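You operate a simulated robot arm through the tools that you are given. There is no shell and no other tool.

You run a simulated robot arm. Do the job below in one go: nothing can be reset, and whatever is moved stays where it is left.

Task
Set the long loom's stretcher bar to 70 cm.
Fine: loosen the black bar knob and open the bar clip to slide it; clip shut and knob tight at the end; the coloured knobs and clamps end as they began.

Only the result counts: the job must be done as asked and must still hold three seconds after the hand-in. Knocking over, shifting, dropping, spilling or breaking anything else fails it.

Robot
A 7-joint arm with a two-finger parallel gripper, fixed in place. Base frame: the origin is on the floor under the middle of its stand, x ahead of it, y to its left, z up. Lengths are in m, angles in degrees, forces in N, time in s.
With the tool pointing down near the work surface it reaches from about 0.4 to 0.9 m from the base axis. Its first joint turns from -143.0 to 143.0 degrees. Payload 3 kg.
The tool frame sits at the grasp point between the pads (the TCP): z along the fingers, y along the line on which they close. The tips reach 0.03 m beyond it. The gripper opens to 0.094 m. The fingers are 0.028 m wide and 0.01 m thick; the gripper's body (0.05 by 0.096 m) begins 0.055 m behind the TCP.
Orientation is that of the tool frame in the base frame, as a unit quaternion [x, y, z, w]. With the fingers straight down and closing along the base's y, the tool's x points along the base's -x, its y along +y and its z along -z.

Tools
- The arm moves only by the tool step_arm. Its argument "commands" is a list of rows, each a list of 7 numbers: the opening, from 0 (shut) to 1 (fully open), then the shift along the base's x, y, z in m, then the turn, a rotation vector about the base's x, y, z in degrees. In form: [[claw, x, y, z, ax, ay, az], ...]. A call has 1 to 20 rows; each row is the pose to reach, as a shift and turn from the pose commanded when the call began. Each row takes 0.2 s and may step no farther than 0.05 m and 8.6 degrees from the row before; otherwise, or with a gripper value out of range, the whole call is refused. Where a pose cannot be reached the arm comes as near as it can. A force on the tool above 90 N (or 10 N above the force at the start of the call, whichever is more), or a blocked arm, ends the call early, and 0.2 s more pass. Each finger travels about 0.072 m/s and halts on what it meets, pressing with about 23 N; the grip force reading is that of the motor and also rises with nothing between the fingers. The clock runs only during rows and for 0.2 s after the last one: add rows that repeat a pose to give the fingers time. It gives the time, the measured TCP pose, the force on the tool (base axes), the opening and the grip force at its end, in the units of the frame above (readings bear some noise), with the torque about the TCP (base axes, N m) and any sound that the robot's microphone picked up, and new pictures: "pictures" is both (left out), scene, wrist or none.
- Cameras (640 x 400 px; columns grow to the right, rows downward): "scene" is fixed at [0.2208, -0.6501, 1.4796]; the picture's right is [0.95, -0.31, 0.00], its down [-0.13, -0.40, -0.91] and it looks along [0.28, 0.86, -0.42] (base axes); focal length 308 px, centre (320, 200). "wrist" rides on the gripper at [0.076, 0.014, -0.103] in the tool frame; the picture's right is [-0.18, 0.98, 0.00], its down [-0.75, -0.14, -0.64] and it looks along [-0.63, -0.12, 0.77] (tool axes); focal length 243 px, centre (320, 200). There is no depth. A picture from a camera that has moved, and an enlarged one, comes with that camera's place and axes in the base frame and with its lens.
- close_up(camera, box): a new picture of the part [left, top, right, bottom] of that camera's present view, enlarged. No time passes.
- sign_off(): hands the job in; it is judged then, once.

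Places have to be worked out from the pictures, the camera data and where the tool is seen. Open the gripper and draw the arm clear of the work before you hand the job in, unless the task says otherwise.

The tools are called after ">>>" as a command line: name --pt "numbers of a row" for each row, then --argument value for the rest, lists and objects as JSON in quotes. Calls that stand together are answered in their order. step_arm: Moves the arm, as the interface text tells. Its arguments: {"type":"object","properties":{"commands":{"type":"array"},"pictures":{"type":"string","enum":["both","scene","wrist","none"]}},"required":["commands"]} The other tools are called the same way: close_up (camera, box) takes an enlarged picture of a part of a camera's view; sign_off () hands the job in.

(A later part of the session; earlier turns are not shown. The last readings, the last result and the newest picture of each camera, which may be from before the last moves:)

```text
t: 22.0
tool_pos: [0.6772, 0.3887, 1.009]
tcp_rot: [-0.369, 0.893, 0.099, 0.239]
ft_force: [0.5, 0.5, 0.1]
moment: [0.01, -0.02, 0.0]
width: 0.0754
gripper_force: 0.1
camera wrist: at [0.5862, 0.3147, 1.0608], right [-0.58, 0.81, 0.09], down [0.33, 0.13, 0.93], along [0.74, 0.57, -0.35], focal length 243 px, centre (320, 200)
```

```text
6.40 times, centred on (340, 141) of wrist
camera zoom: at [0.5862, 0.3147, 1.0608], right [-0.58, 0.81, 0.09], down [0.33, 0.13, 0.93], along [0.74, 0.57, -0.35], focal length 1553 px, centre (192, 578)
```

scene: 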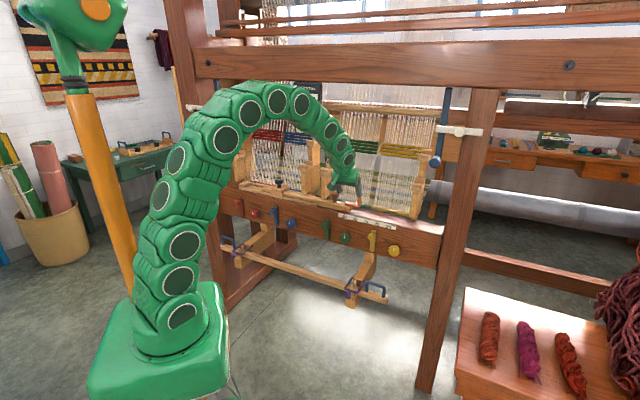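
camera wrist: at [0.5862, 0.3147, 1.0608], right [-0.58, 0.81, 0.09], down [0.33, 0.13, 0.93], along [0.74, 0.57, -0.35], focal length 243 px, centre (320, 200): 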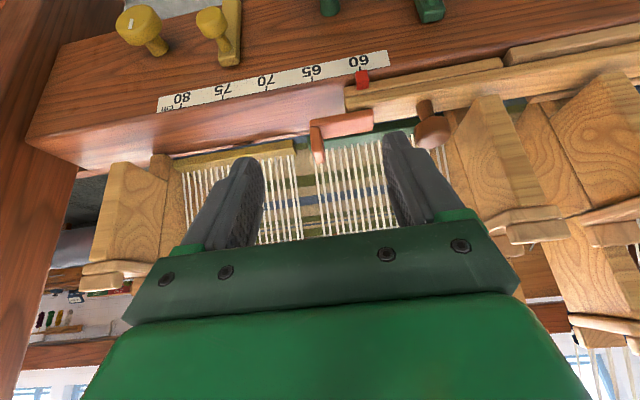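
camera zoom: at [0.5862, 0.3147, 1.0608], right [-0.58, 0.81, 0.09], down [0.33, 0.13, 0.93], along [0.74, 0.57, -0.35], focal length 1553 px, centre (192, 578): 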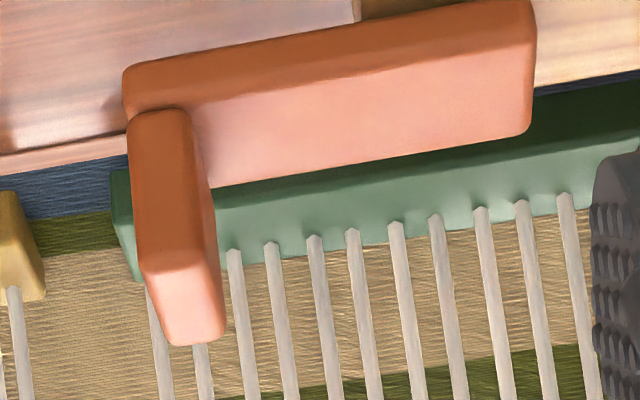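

From this low view I place the plate at a≈0.156–0.222, b≈0.845–0.870, top z≈0.90. The tab is at a≈0.217 and about 1.2 cm thick, with its top at z≈0.93. I'll bring the open fingers over the tab, stopping just above it.

>>> step_arm --pt "0.8 0.025 0.019 0 0 0 0" --pt "0.8 0.05 0.038 0 0 0 0" --pt "0.8 0.0752 0.0568 0 0 0 0" --pt "0.8 0.0752 0.0568 -0.02 0 0 0" --pt "0.8 0.0752 0.0568 -0.04 0 0 0" --pt "0.8 0.0752 0.0568 -0.04 0 0 0"

>>> close_up --camera "wrist" --box '[220, 90, 420, 215]'

>>> close_up --camera "scene" --box '[310, 165, 400, 221]'

```text
t: 23.4
tool_pos: [0.7542, 0.4458, 0.97]
tcp_rot: [-0.37, 0.892, 0.1, 0.239]
ft_force: [-0.6, 0.6, 0.1]
moment: [0.02, -0.01, 0.0]
width: 0.0751
gripper_force: 0.1
camera wrist: at [0.6621, 0.3716, 1.0206], right [-0.58, 0.81, 0.09], down [0.33, 0.13, 0.93], along [0.74, 0.57, -0.35], focal length 243 px, centre (320, 200)
```

scene: 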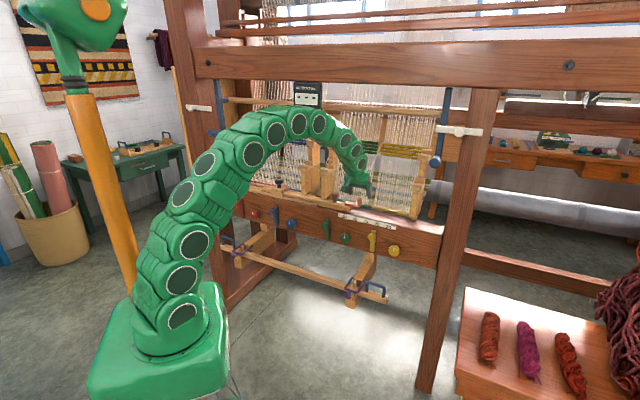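
wrist: 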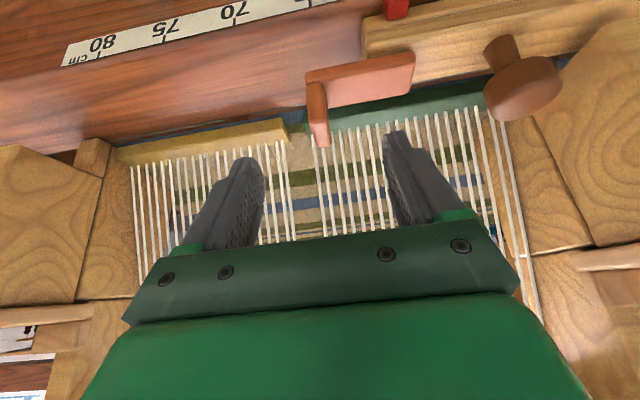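

```text
3.20 times, centred on (320, 152) of wrist
camera zoom: at [0.6621, 0.3716, 1.0206], right [-0.58, 0.81, 0.09], down [0.33, 0.13, 0.93], along [0.74, 0.57, -0.35], focal length 776 px, centre (320, 352)
```

zoom: 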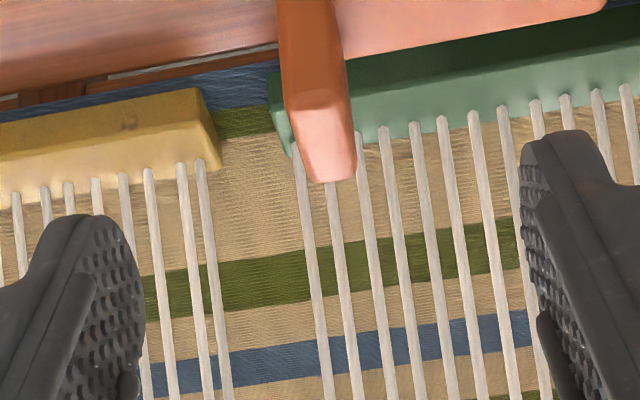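

```text
7.11 times, centred on (355, 193) of scene
camera zoom: at [0.2208, -0.6501, 1.4796], right [0.95, -0.31, 0.0], down [-0.13, -0.4, -0.91], along [0.28, 0.86, -0.42], focal length 2193 px, centre (71, 250)
```

zoom: 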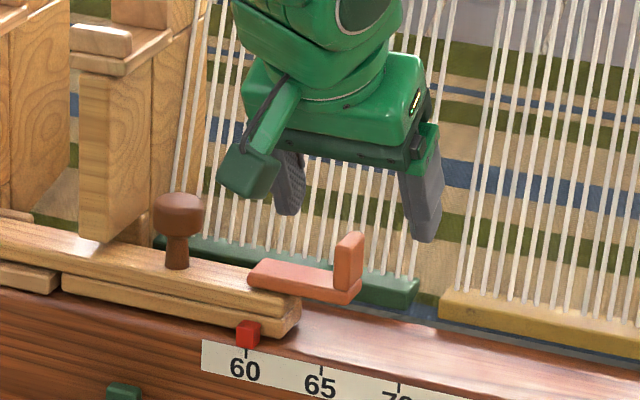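

The tab sits centred between the fingers. I'll go down 3.3 cm so the pads straddle it while the tips stay just above the plate.

>>> step_arm --pt "0.8 0 0 -0.012 0 0 0" --pt "0.8 0 0 -0.024 0 0 0" --pt "0.8 0 0 -0.033 0 0 0" --pt "0.8 0 0 -0.033 0 0 0" --pictures "wrist"

>>> close_up --camera "scene" --box '[310, 165, 400, 221]'

```text
t: 24.4
tool_pos: [0.7528, 0.4465, 0.9376]
tcp_rot: [-0.37, 0.893, 0.099, 0.239]
ft_force: [-0.7, 0.1, 0.0]
moment: [-0.02, 0.03, -0.01]
width: 0.0751
gripper_force: 0.0
camera wrist: at [0.6616, 0.3718, 0.9879], right [-0.58, 0.81, 0.09], down [0.33, 0.13, 0.93], along [0.74, 0.57, -0.35], focal length 243 px, centre (320, 200)
```

wrist: 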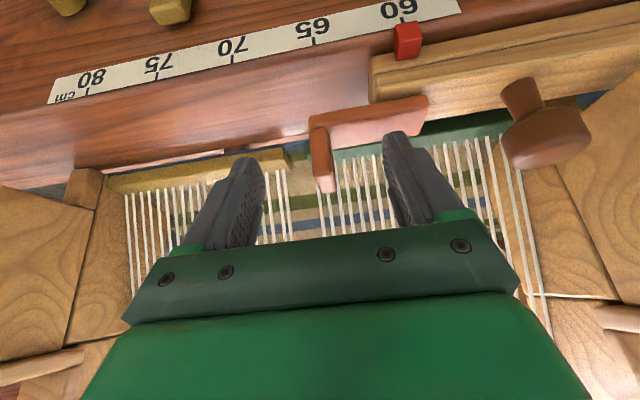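

```text
7.11 times, centred on (355, 193) of scene
camera zoom: at [0.2208, -0.6501, 1.4796], right [0.95, -0.31, 0.0], down [-0.13, -0.4, -0.91], along [0.28, 0.86, -0.42], focal length 2193 px, centre (71, 250)
```

zoom: 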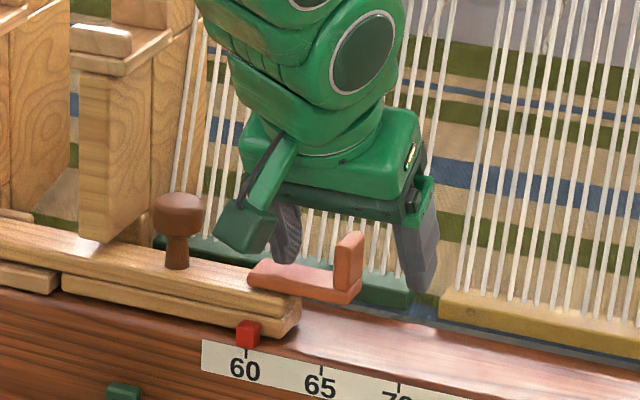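

The tips straddle the tab with no contact. I'll close on it.

>>> step_arm --pt "0.5 0 0 0 0 0 0" --pt "0.3 0 0 0 0 0 0" --pt "0.1 0 0 0 0 0 0" --pt "0.05 0 0 0 0 0 0" --pt "0.05 0 0 0 0 0 0" --pictures "wrist"

>>> close_up --camera "wrist" --box '[240, 90, 420, 202]'

>>> close_up --camera "scene" --box '[310, 165, 400, 221]'

```text
t: 25.6
tool_pos: [0.7527, 0.4461, 0.9376]
tcp_rot: [-0.37, 0.892, 0.099, 0.238]
ft_force: [-11.9, 11.5, -0.2]
moment: [0.17, 0.32, 0.08]
width: 0.014
gripper_force: 8.3
camera wrist: at [0.6611, 0.3723, 0.9879], right [-0.58, 0.81, 0.09], down [0.33, 0.14, 0.93], along [0.74, 0.57, -0.35], focal length 243 px, centre (320, 200)
```

wrist: 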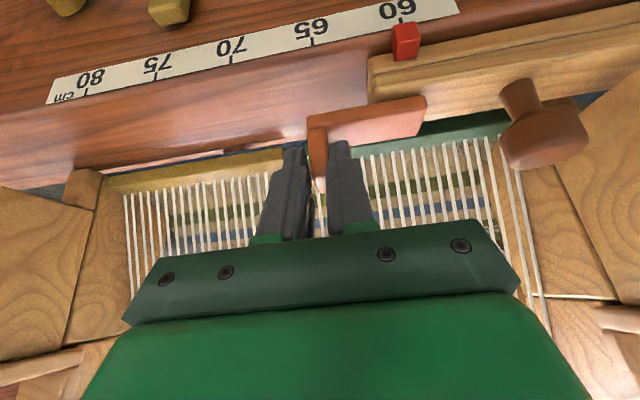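

```text
3.56 times, centred on (330, 146) of wrist
camera zoom: at [0.6611, 0.3723, 0.9879], right [-0.58, 0.81, 0.09], down [0.33, 0.14, 0.93], along [0.74, 0.57, -0.35], focal length 863 px, centre (284, 392)
```

zoom: 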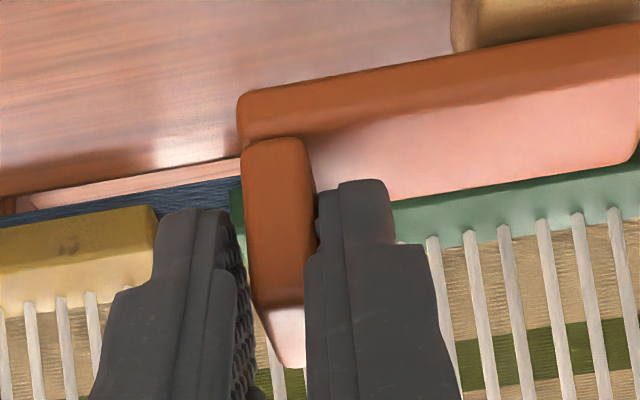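

```text
7.11 times, centred on (355, 193) of scene
camera zoom: at [0.2208, -0.6501, 1.4796], right [0.95, -0.31, 0.0], down [-0.13, -0.4, -0.91], along [0.28, 0.86, -0.42], focal length 2193 px, centre (71, 250)
```

zoom: 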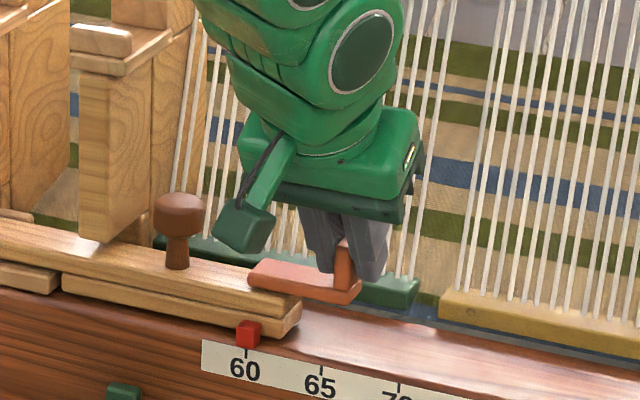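

The left finger touches first, so the tab is about 1–2 mm left of the TCP. I'll shift left slightly and finish closing.

>>> step_arm --pt "0.05 -0.0008 0.0008 0 0 0 0" --pt "0.05 -0.0008 0.0008 0 0 0 0" --pt "0.05 -0.0008 0.0008 0 0 0 0" --pictures "none"

```text
t: 26.4
tool_pos: [0.7519, 0.4465, 0.9371]
tcp_rot: [-0.37, 0.892, 0.099, 0.239]
ft_force: [-6.5, 13.9, -4.9]
moment: [0.26, 0.12, 0.05]
width: 0.0129
gripper_force: 7.4
```

Now gripped at 13 mm. I'll test the hinge guess with a tiny 3° lift about a pivot at the plate's left end and read the forces.

>>> step_arm --pt "0 0 0 0 0 0 0" --pt "0 0 0 0 0 0 0" --pt "0 -0.0008 0.0008 0.0015 -1.1 -1.1 0" --pt "0 -0.0016 0.0016 0.003 -2.1 -2.1 0" --pt "0 -0.0016 0.0016 0.003 -2.1 -2.1 0" --pictures "wrist"

>>> close_up --camera "wrist" --box '[240, 90, 420, 202]'

>>> close_up --camera "scene" --box '[310, 165, 400, 221]'

```text
t: 27.6
tool_pos: [0.7493, 0.4482, 0.9404]
tcp_rot: [-0.376, 0.89, 0.076, 0.248]
ft_force: [-9.7, 23.6, -12.6]
moment: [0.58, 0.05, 0.05]
width: 0.0108
gripper_force: 44.7
camera wrist: at [0.657, 0.3762, 0.9897], right [-0.59, 0.81, 0.04], down [0.3, 0.17, 0.94], along [0.75, 0.56, -0.34], focal length 243 px, centre (320, 200)
```

wrist: 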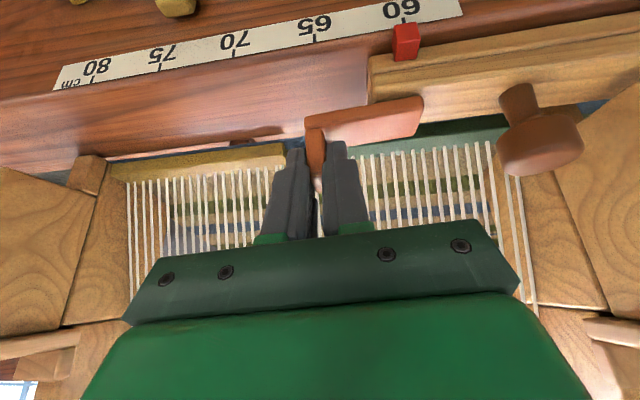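

```text
3.56 times, centred on (330, 146) of wrist
camera zoom: at [0.657, 0.3762, 0.9897], right [-0.59, 0.81, 0.04], down [0.3, 0.17, 0.94], along [0.75, 0.56, -0.34], focal length 863 px, centre (284, 392)
```

zoom: 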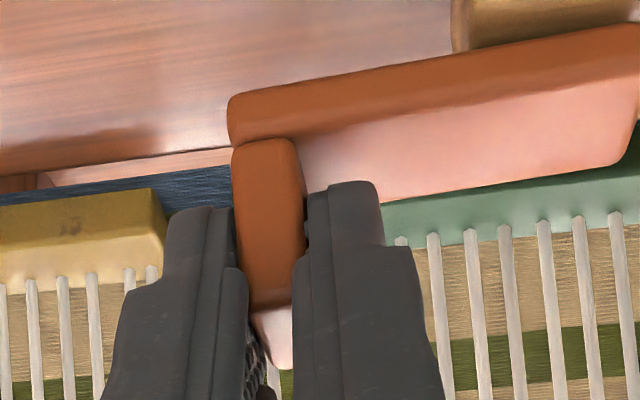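

```text
7.11 times, centred on (355, 193) of scene
camera zoom: at [0.2208, -0.6501, 1.4796], right [0.95, -0.31, 0.0], down [-0.13, -0.4, -0.91], along [0.28, 0.86, -0.42], focal length 2193 px, centre (71, 250)
```

zoom: 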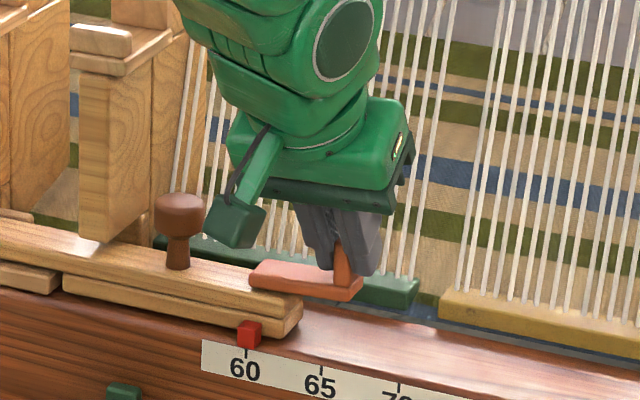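

The plate's end rose slightly with only about 13 N of pull, so it does seem to hinge up. I'll continue the lift arc another 8°, with a bit more leftward motion.

>>> step_arm --pt "0 -0.0018 0.0018 0.0022 -1.9 -1.9 0" --pt "0 -0.0035 0.0035 0.0045 -3.8 -3.8 0" --pt "0 -0.0052 0.0052 0.007 -5.7 -5.7 0" --pt "0 -0.0052 0.0052 0.007 -5.7 -5.7 0" --pictures "wrist"

>>> close_up --camera "scene" --box '[310, 165, 400, 221]'

>>> close_up --camera "wrist" --box '[240, 90, 420, 202]'

```text
t: 28.6
tool_pos: [0.7444, 0.4535, 0.9469]
tcp_rot: [-0.391, 0.879, 0.013, 0.274]
ft_force: [5.8, 17.9, -27.0]
moment: [-0.6, -0.24, -0.18]
width: 0.0111
gripper_force: 44.6
camera wrist: at [0.6476, 0.3857, 0.9938], right [-0.58, 0.81, -0.1], down [0.21, 0.26, 0.94], along [0.79, 0.53, -0.32], focal length 243 px, centre (320, 200)
```

wrist: 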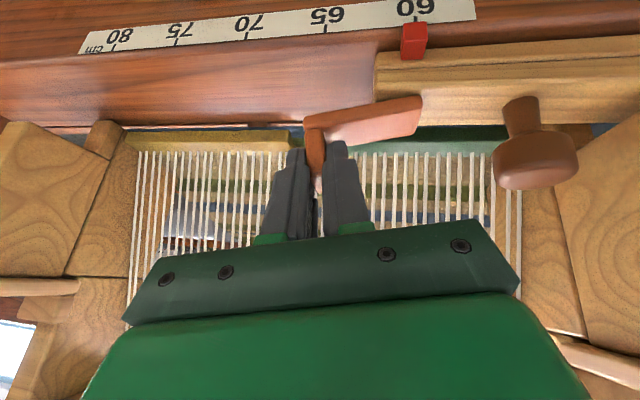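

```text
7.11 times, centred on (355, 193) of scene
camera zoom: at [0.2208, -0.6501, 1.4796], right [0.95, -0.31, 0.0], down [-0.13, -0.4, -0.91], along [0.28, 0.86, -0.42], focal length 2193 px, centre (71, 250)
```

zoom: 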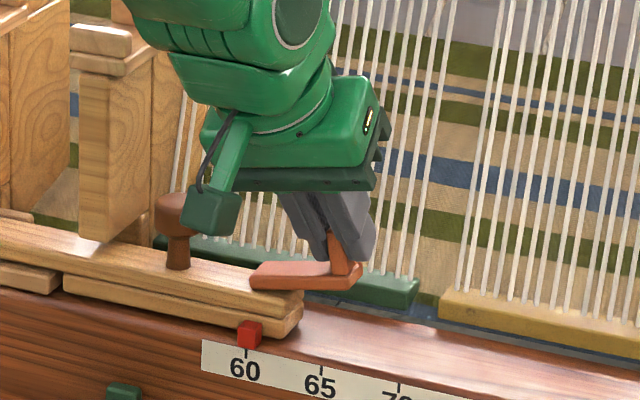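

```text
3.56 times, centred on (330, 146) of wrist
camera zoom: at [0.6476, 0.3857, 0.9938], right [-0.58, 0.81, -0.1], down [0.21, 0.26, 0.94], along [0.79, 0.53, -0.32], focal length 863 px, centre (284, 392)
```

zoom: 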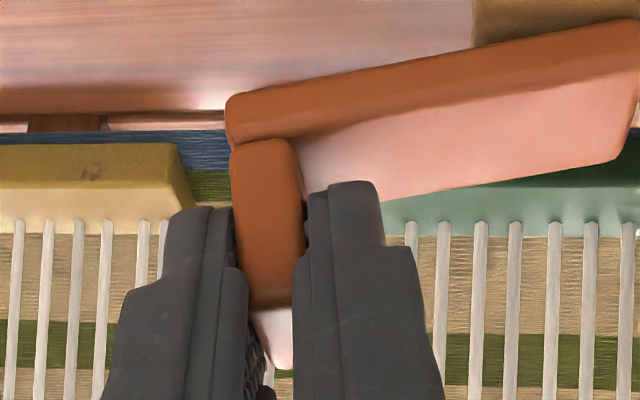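

The clip's free end is clearly rising about a hinge at its left end, so it flips up. The hand would run out of room if it stayed gripped, so I'll release and see whether the clip holds its angle.

>>> step_arm --pt "0.2 0 0 0 0 0 0" --pt "0.45 0 0 0 0 0 0" --pt "0.45 0 0 0 0 0 0" --pictures "wrist"

>>> close_up --camera "scene" --box '[310, 165, 400, 221]'

>>> close_up --camera "wrist" --box '[240, 90, 420, 202]'

```text
t: 29.4
tool_pos: [0.7457, 0.4524, 0.9473]
tcp_rot: [-0.391, 0.879, 0.013, 0.274]
ft_force: [0.7, 0.0, 0.7]
moment: [0.02, -0.01, -0.01]
width: 0.0425
gripper_force: 0.0
camera wrist: at [0.6473, 0.3857, 0.9945], right [-0.58, 0.81, -0.1], down [0.21, 0.26, 0.94], along [0.79, 0.53, -0.32], focal length 243 px, centre (320, 200)
```

wrist: 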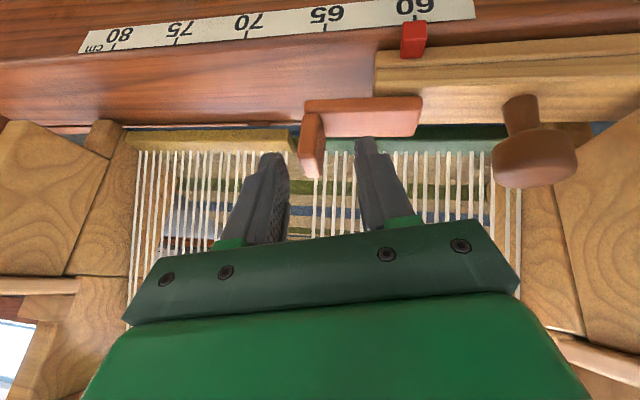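

```text
7.11 times, centred on (355, 193) of scene
camera zoom: at [0.2208, -0.6501, 1.4796], right [0.95, -0.31, 0.0], down [-0.13, -0.4, -0.91], along [0.28, 0.86, -0.42], focal length 2193 px, centre (71, 250)
```

zoom: 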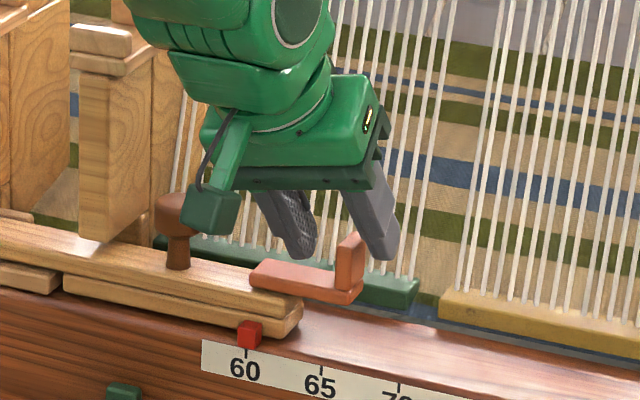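

```text
3.56 times, centred on (330, 146) of wrist
camera zoom: at [0.6473, 0.3857, 0.9945], right [-0.58, 0.81, -0.1], down [0.21, 0.26, 0.94], along [0.79, 0.53, -0.32], focal length 863 px, centre (284, 392)
```

zoom: 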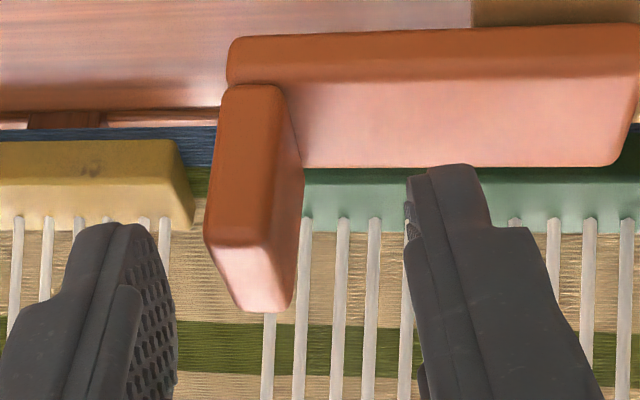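

The clip sprang back shut, so it must be pushed past its over-centre point. I'll lift off, straighten the lean, close the fingers and drop down to the right of the tab, ready to push it up and over to the left.

>>> step_arm --pt "0.45 0 0 0.02 0 0 0" --pt "0.45 0 0 0.045 0 0 0" --pt "0.45 0 0 0.06 3.9 3.9 0" --pt "0.45 0 0 0.06 7.8 7.8 0" --pt "0.2 0.0247 -0.0247 0.06 7.8 7.8 0" --pt "0 0.046 -0.046 0.06 7.8 7.8 0" --pt "0 0.046 -0.046 0.03 7.8 7.8 0" --pt "0 0.046 -0.046 0.005 7.8 7.8 0" --pt "0 0.046 -0.046 -0.012 7.8 7.8 0" --pt "0 0.046 -0.046 -0.012 7.8 7.8 0"

>>> close_up --camera "scene" --box '[310, 165, 400, 221]'

>>> close_up --camera "wrist" --box '[240, 70, 440, 195]'

```text
t: 31.6
tool_pos: [0.7915, 0.4079, 0.9356]
tcp_rot: [-0.37, 0.892, 0.1, 0.239]
ft_force: [-1.1, -0.6, 0.1]
moment: [0.0, 0.01, 0.04]
width: 0.0
gripper_force: 23.0
camera wrist: at [0.6995, 0.3333, 0.9864], right [-0.58, 0.81, 0.09], down [0.33, 0.13, 0.93], along [0.74, 0.57, -0.35], focal length 243 px, centre (320, 200)
```

scene: 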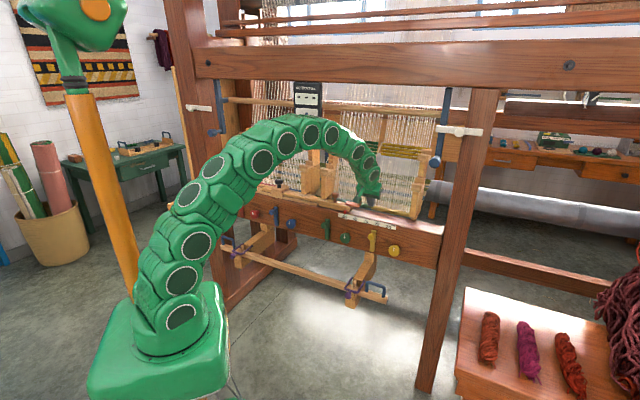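
wrist: 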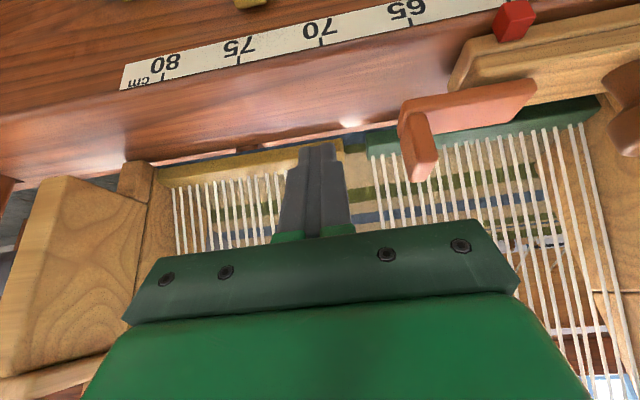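

```text
7.11 times, centred on (355, 193) of scene
camera zoom: at [0.2208, -0.6501, 1.4796], right [0.95, -0.31, 0.0], down [-0.13, -0.4, -0.91], along [0.28, 0.86, -0.42], focal length 2193 px, centre (71, 250)
```

zoom: 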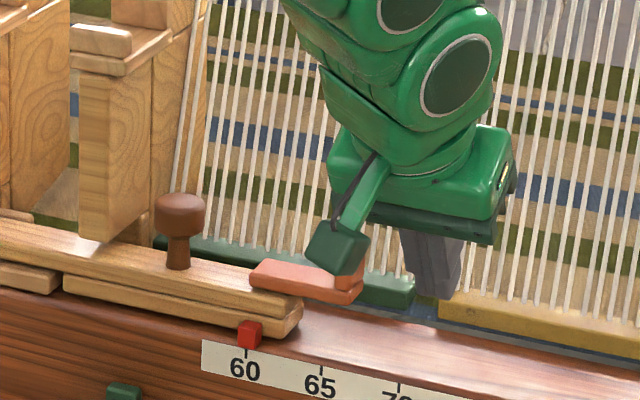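

```text
3.20 times, centred on (340, 132) of wrist
camera zoom: at [0.6995, 0.3333, 0.9864], right [-0.58, 0.81, 0.09], down [0.33, 0.13, 0.93], along [0.74, 0.57, -0.35], focal length 776 px, centre (256, 416)
```

zoom: 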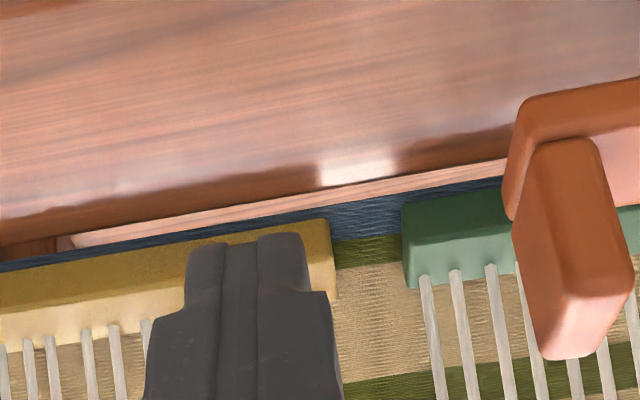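

The closed fingers are 4 cm right of the tab at the right height. I'll push left 6 cm and check how the clip responds.

>>> step_arm --pt "0 -0.0141 0.0141 0 0 0 0" --pt "0 -0.0247 0.0247 0 0 0 0" --pt "0 -0.0318 0.0318 0 0 0 0" --pt "0 -0.0371 0.0371 0.001 0 0 0" --pt "0 -0.0424 0.0424 0.002 0 0 0" --pt "0 -0.0424 0.0424 0.002 0 0 0" --pictures "wrist"

>>> close_up --camera "scene" --box '[310, 165, 400, 221]'

>>> close_up --camera "wrist" --box '[240, 70, 440, 195]'

```text
t: 32.6
tool_pos: [0.7613, 0.4368, 0.941]
tcp_rot: [-0.365, 0.893, 0.097, 0.245]
ft_force: [7.4, -10.3, 5.7]
moment: [0.0, 0.06, 0.12]
width: 0.0
gripper_force: 23.2
stopped in row 5: the force on the tool passed its limit at 99 N (the readings are from after the stop); the commanded pose is now the measured one
camera wrist: at [0.669, 0.3642, 0.9908], right [-0.57, 0.81, 0.09], down [0.33, 0.13, 0.94], along [0.75, 0.57, -0.34], focal length 243 px, centre (320, 200)
```

wrist: 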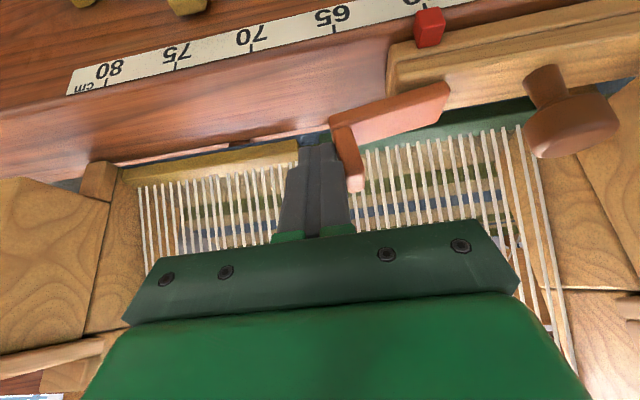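

```text
7.11 times, centred on (355, 193) of scene
camera zoom: at [0.2208, -0.6501, 1.4796], right [0.95, -0.31, 0.0], down [-0.13, -0.4, -0.91], along [0.28, 0.86, -0.42], focal length 2193 px, centre (71, 250)
```

zoom: 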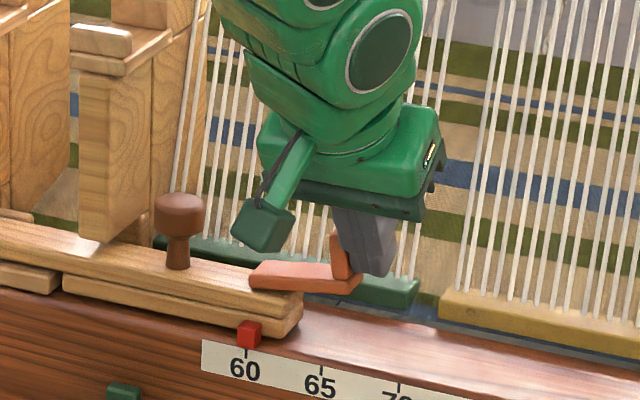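

```text
3.20 times, centred on (340, 132) of wrist
camera zoom: at [0.669, 0.3642, 0.9908], right [-0.57, 0.81, 0.09], down [0.33, 0.13, 0.94], along [0.75, 0.57, -0.34], focal length 776 px, centre (256, 416)
```

zoom: 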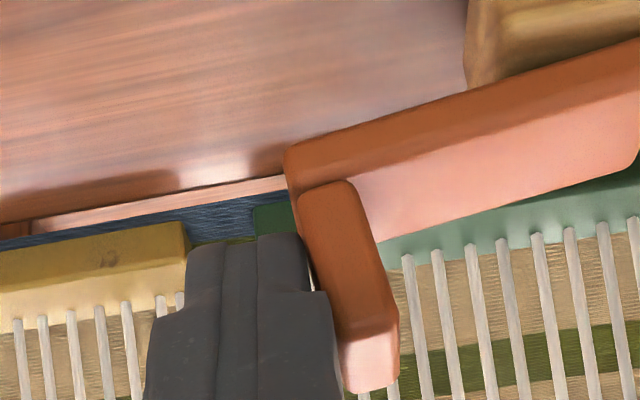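

Pushing sideways jams, because the tab has to move mostly upward. A better way is to grip the tab across its sides with the fingers closing along depth, so it can pivot in the pads as I follow the arc. I'll back off, untilt, and turn the wrist 90°.

>>> step_arm --pt "0 0.0141 -0.0141 0.01 0 0 0" --pt "0 0.0283 -0.0283 0.04 0 0 0" --pt "0.3 0.0071 -0.0495 0.06 -5.3 5.3 0" --pt "0.54 -0.0141 -0.0707 0.08 -10.6 10.6 0" --pt "0.54 -0.0141 -0.0707 0.08 -15.9 15.9 0" --pt "0.54 -0.0141 -0.0707 0.08 -21.2 21.2 0" --pt "0.54 -0.0141 -0.0707 0.08 -21.2 21.2 0" --pictures "none"

>>> step_arm --pt "0.54 0 0 0 0 0 7.5" --pt "0.54 0 0 0 0 0 15" --pt "0.54 0 0 0 0 0 22.5" --pt "0.54 0 0 0 0 0 30" --pt "0.54 0 0 0 0 0 37.5" --pt "0.54 0 0 0 0 0 45" --pt "0.54 0 0 0 0 0 52.5" --pt "0.54 0 0 0 0 0 60" --pt "0.54 -0.0035 0.015 0 0 0 67.5" --pt "0.54 -0.007 0.03 0 0 0 75" --pt "0.54 -0.0105 0.045 0 0 0 82.5" --pt "0.54 -0.014 0.0602 -0.01 0 0 90" --pt "0.54 -0.014 0.0602 -0.01 0 0 90"

```text
t: 34.2
tool_pos: [0.7475, 0.3683, 1.0222]
tcp_rot: [-0.38, 0.925, -0.003, 0.006]
ft_force: [0.0, -0.4, -0.2]
moment: [-0.01, -0.01, 0.0]
width: 0.0507
gripper_force: 0.1
```

```text
t: 37.0
tool_pos: [0.7341, 0.4281, 1.0115]
tcp_rot: [0.923, -0.385, -0.003, -0.005]
ft_force: [0.2, -0.2, 0.0]
moment: [0.0, -0.01, 0.01]
width: 0.051
gripper_force: 0.0
camera wrist: at [0.7781, 0.3616, 1.113], right [-0.83, -0.56, -0.01], down [-0.43, 0.63, 0.65], along [-0.36, 0.54, -0.76], focal length 243 px, centre (320, 200)
```

scene: 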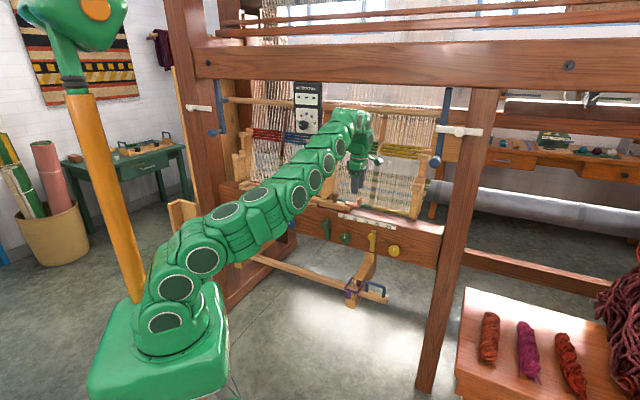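
wrist: 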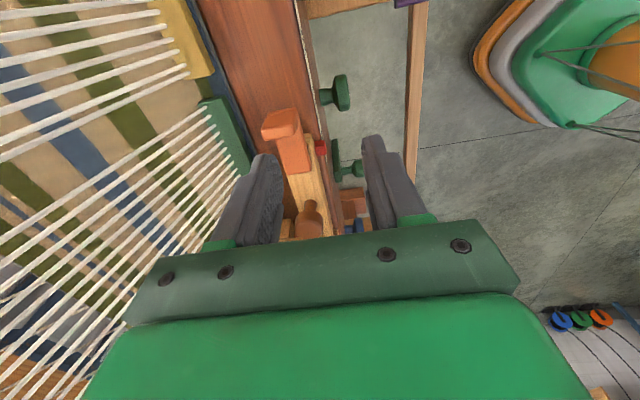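

The clip is back shut and visible end-on between the fingers. I'll zoom in to align on the tab.

>>> close_up --camera "wrist" --box '[220, 90, 420, 215]'

>>> close_up --camera "scene" --box '[310, 165, 400, 221]'

```text
3.20 times, centred on (320, 152) of wrist
camera zoom: at [0.7781, 0.3616, 1.113], right [-0.83, -0.56, -0.01], down [-0.43, 0.63, 0.65], along [-0.36, 0.54, -0.76], focal length 776 px, centre (320, 352)
```

zoom: 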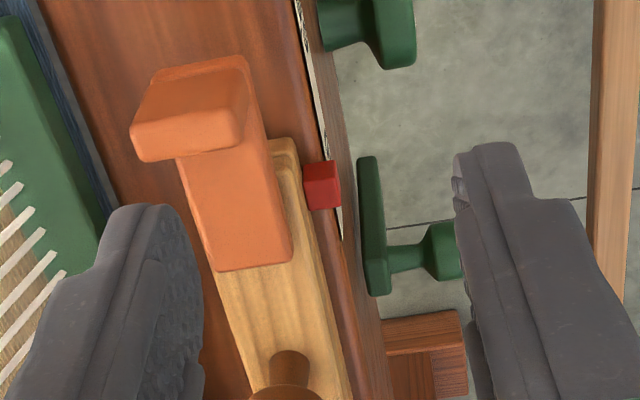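

```text
7.11 times, centred on (355, 193) of scene
camera zoom: at [0.2208, -0.6501, 1.4796], right [0.95, -0.31, 0.0], down [-0.13, -0.4, -0.91], along [0.28, 0.86, -0.42], focal length 2193 px, centre (71, 250)
```

zoom: 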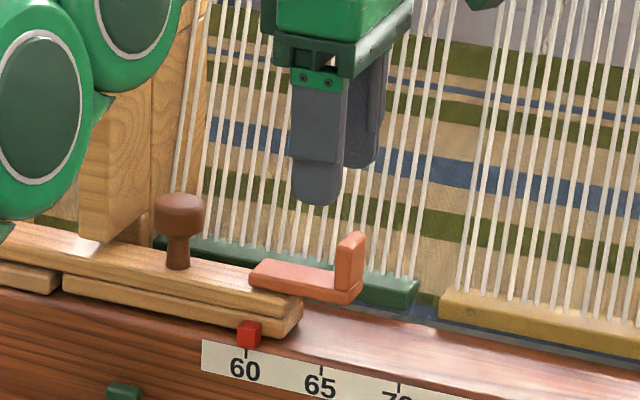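

The tab centre checks out at a≈0.2155, b≈0.857. I'll lower to just above tab height, then move in over it.

>>> step_arm --pt "0.54 0 0 -0.022 0 0 0" --pt "0.54 0 0 -0.044 0 0 0" --pt "0.54 0.0125 0.0125 -0.044 0 0 0" --pt "0.54 0.0247 0.0251 -0.044 0 0 0" --pt "0.54 0.0247 0.0251 -0.044 0 0 0"

>>> close_up --camera "wrist" --box '[220, 90, 420, 215]'

>>> close_up --camera "scene" --box '[310, 165, 400, 221]'

```text
t: 38.2
tool_pos: [0.7588, 0.4527, 0.9685]
tcp_rot: [0.923, -0.385, -0.003, -0.006]
ft_force: [0.0, 0.0, 0.7]
moment: [-0.03, -0.02, 0.02]
width: 0.0508
gripper_force: 0.1
camera wrist: at [0.8031, 0.3859, 1.0697], right [-0.83, -0.56, -0.01], down [-0.43, 0.63, 0.65], along [-0.36, 0.54, -0.76], focal length 243 px, centre (320, 200)
```

scene: 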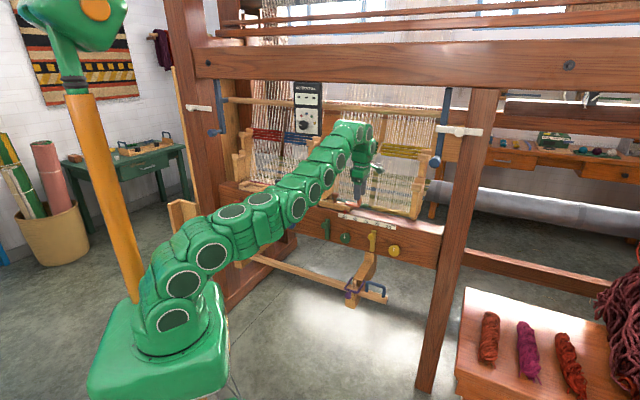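
wrist: 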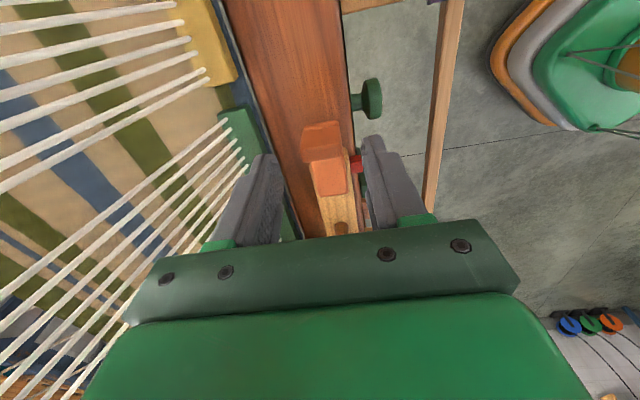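

```text
3.20 times, centred on (320, 152) of wrist
camera zoom: at [0.8031, 0.3859, 1.0697], right [-0.83, -0.56, -0.01], down [-0.43, 0.63, 0.65], along [-0.36, 0.54, -0.76], focal length 776 px, centre (320, 352)
```

zoom: 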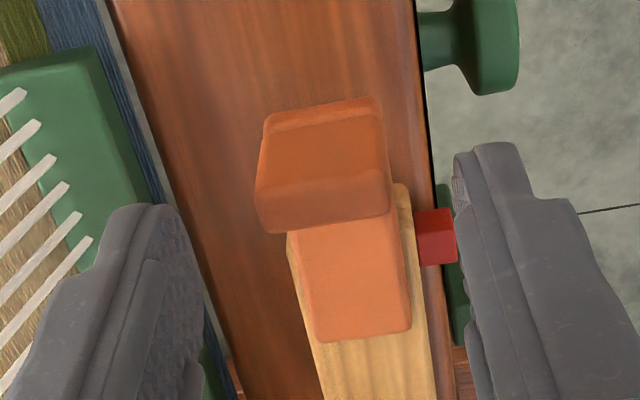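

```text
7.11 times, centred on (355, 193) of scene
camera zoom: at [0.2208, -0.6501, 1.4796], right [0.95, -0.31, 0.0], down [-0.13, -0.4, -0.91], along [0.28, 0.86, -0.42], focal length 2193 px, centre (71, 250)
```

zoom: 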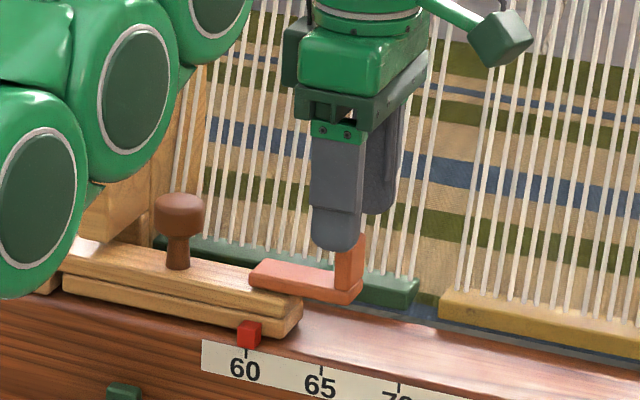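

Everything is lined up, so I'll descend 6 cm to straddle the tab and the plate end, then close.

>>> step_arm --pt "0.54 0 0 -0.02 0 0 0" --pt "0.54 0 0 -0.04 0 0 0" --pt "0.54 0 0 -0.06 0 0 0" --pt "0.54 0 0 -0.06 0 0 0" --pt "0.3 0 0 -0.06 0 0 0" --pt "0.15 0 0 -0.06 0 0 0" --pt "0.1 0 0 -0.06 0 0 0" --pt "0.1 0 0 -0.06 0 0 0"

>>> close_up --camera "wrist" --box '[220, 90, 420, 215]'

>>> close_up --camera "scene" --box '[310, 165, 400, 221]'

```text
t: 40.0
tool_pos: [0.7569, 0.4531, 0.9071]
tcp_rot: [0.923, -0.384, -0.003, -0.007]
ft_force: [-1.1, -3.5, 1.5]
moment: [-0.93, 1.0, 0.59]
width: 0.0279
gripper_force: 45.2
camera wrist: at [0.8026, 0.3863, 1.009], right [-0.83, -0.56, -0.01], down [-0.43, 0.63, 0.65], along [-0.36, 0.54, -0.76], focal length 243 px, centre (320, 200)
```

scene: 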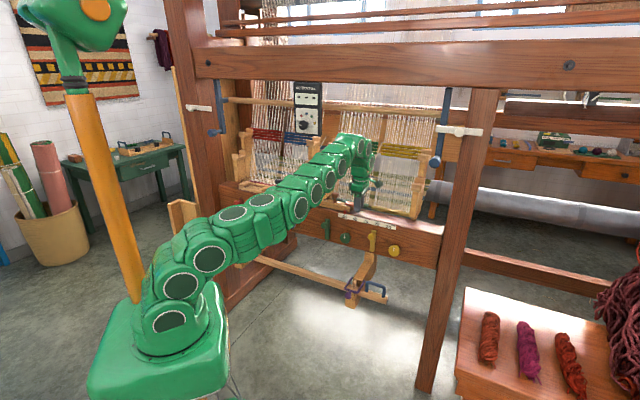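
wrist: 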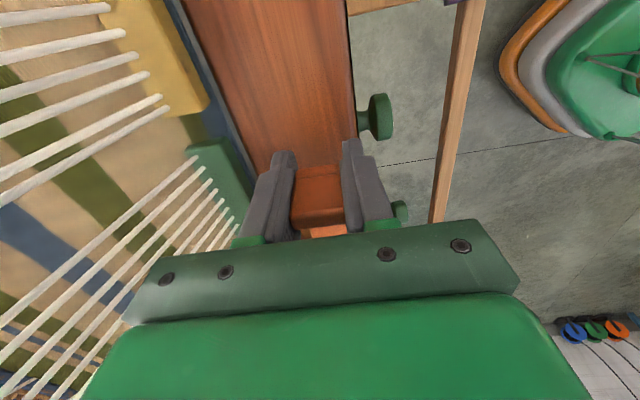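

```text
3.20 times, centred on (320, 152) of wrist
camera zoom: at [0.8026, 0.3863, 1.009], right [-0.83, -0.56, -0.01], down [-0.43, 0.63, 0.65], along [-0.36, 0.54, -0.76], focal length 776 px, centre (320, 352)
```

zoom: 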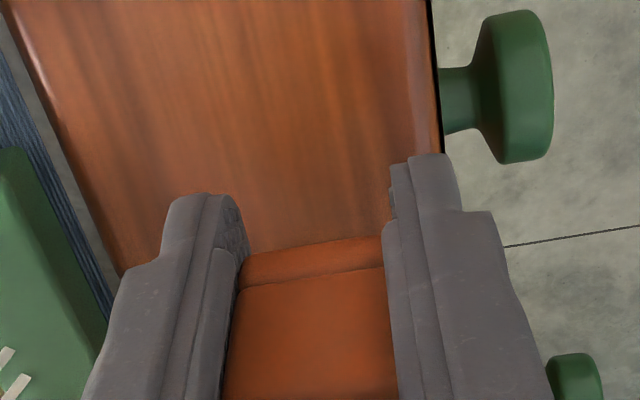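

```text
7.11 times, centred on (355, 193) of scene
camera zoom: at [0.2208, -0.6501, 1.4796], right [0.95, -0.31, 0.0], down [-0.13, -0.4, -0.91], along [0.28, 0.86, -0.42], focal length 2193 px, centre (71, 250)
```

zoom: 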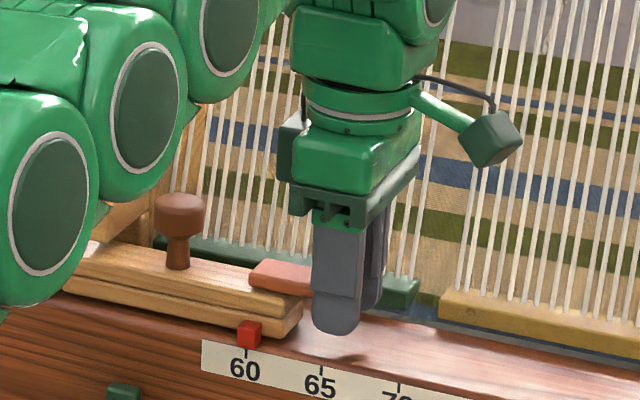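

It's a solid side grip with low net force. I'll follow the hinge arc up to about 15° and check the forces.

>>> step_arm --pt "0.05 -0.001 0.001 0.0047 0 0 0" --pt "0.05 -0.0023 0.0023 0.0093 0 0 0" --pt "0.05 -0.0039 0.0039 0.0137 0 0 0" --pt "0.05 -0.0039 0.0039 0.0137 0 0 0" --pictures "wrist"

>>> close_up --camera "scene" --box '[310, 165, 400, 221]'

```text
t: 41.0
tool_pos: [0.7541, 0.4566, 0.9202]
tcp_rot: [0.923, -0.386, -0.004, -0.005]
ft_force: [2.3, -9.2, -27.4]
moment: [-1.89, 0.13, 0.61]
width: 0.0282
gripper_force: 45.1
camera wrist: at [0.7988, 0.3901, 1.0221], right [-0.83, -0.56, 0.0], down [-0.43, 0.63, 0.65], along [-0.36, 0.54, -0.76], focal length 243 px, centre (320, 200)
```

wrist: 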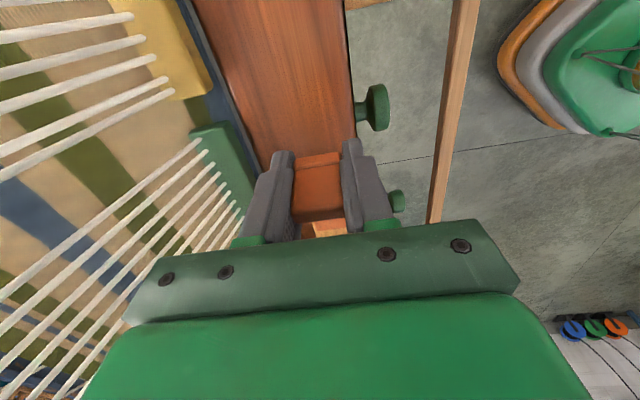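

```text
7.11 times, centred on (355, 193) of scene
camera zoom: at [0.2208, -0.6501, 1.4796], right [0.95, -0.31, 0.0], down [-0.13, -0.4, -0.91], along [0.28, 0.86, -0.42], focal length 2193 px, centre (71, 250)
```

zoom: 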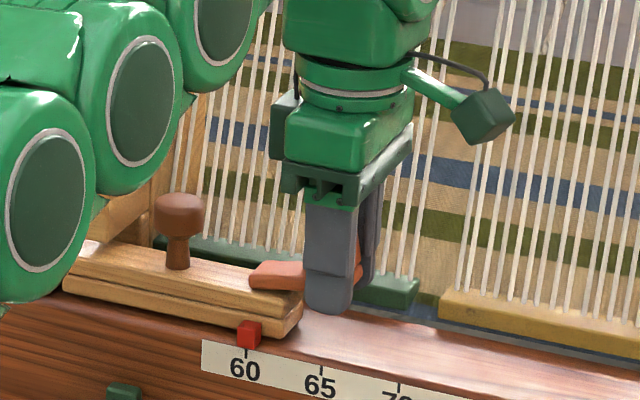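

The tab is turning in the pads as intended. I'll continue the arc to about 40°, leaning the hand slightly with it.

>>> step_arm --pt "0.05 -0.0018 0.0018 0.0042 -1.4 -1.4 0" --pt "0.05 -0.004 0.004 0.0081 -2.8 -2.8 0" --pt "0.05 -0.0063 0.0063 0.0118 -4.2 -4.2 0" --pt "0.05 -0.0088 0.0088 0.0152 -5.6 -5.6 0" --pt "0.05 -0.0116 0.0116 0.0182 -7 -7 0" --pt "0.05 -0.0116 0.0116 0.0182 -7 -7 0" --pictures "wrist"

>>> close_up --camera "scene" --box '[310, 165, 400, 221]'

```text
t: 42.5
tool_pos: [0.7413, 0.4695, 0.9439]
tcp_rot: [0.92, -0.384, 0.077, 0.026]
ft_force: [-18.9, -37.1, 15.0]
moment: [-0.55, 0.29, -0.42]
width: 0.0306
gripper_force: 44.6
camera wrist: at [0.7733, 0.4153, 1.0556], right [-0.83, -0.56, -0.04], down [-0.5, 0.7, 0.51], along [-0.26, 0.44, -0.86], focal length 243 px, centre (320, 200)
```

wrist: 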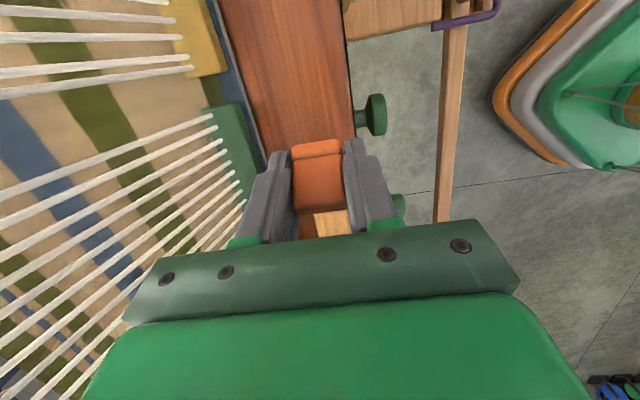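

```text
7.11 times, centred on (355, 193) of scene
camera zoom: at [0.2208, -0.6501, 1.4796], right [0.95, -0.31, 0.0], down [-0.13, -0.4, -0.91], along [0.28, 0.86, -0.42], focal length 2193 px, centre (71, 250)
```

zoom: 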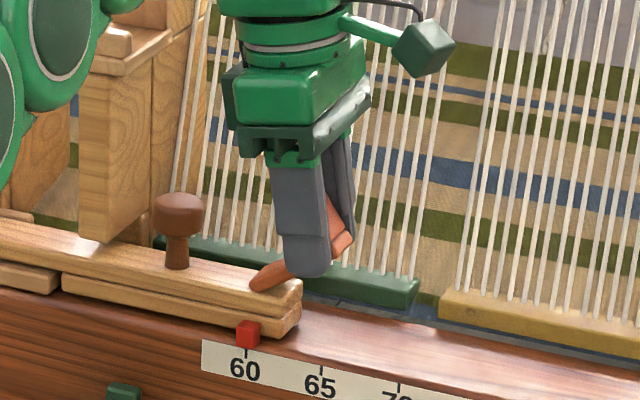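

The clip is at roughly 40° now, and the forces show the tool slightly inside the true arc. I'll continue to about 60° with small radial and depth corrections.

>>> step_arm --pt "0.05 -0.0033 0.0019 0.0036 0 0 0" --pt "0.05 -0.0064 0.005 0.0059 0 0 0" --pt "0.05 -0.0097 0.0083 0.0079 0 0 0" --pt "0.05 -0.013 0.0116 0.0095 0 0 0" --pt "0.05 -0.013 0.0116 0.0095 0 0 0" --pictures "wrist"

>>> close_up --camera "scene" --box '[310, 165, 400, 221]'

```text
t: 43.6
tool_pos: [0.7321, 0.4794, 0.9509]
tcp_rot: [0.919, -0.384, 0.08, 0.025]
ft_force: [38.0, -18.7, 42.8]
moment: [-1.16, -1.07, -0.34]
width: 0.031
gripper_force: 44.6
camera wrist: at [0.7626, 0.4249, 1.065], right [-0.83, -0.56, -0.05], down [-0.5, 0.7, 0.51], along [-0.25, 0.45, -0.86], focal length 243 px, centre (320, 200)
```

wrist: 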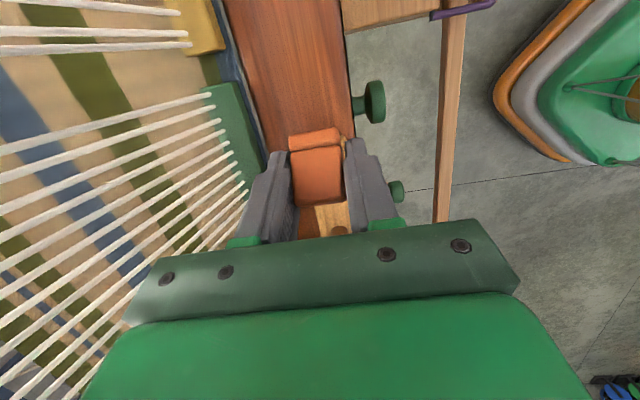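

```text
7.11 times, centred on (355, 193) of scene
camera zoom: at [0.2208, -0.6501, 1.4796], right [0.95, -0.31, 0.0], down [-0.13, -0.4, -0.91], along [0.28, 0.86, -0.42], focal length 2193 px, centre (71, 250)
```

zoom: 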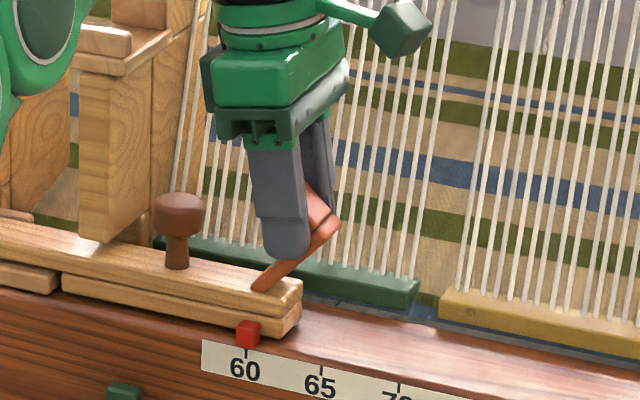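

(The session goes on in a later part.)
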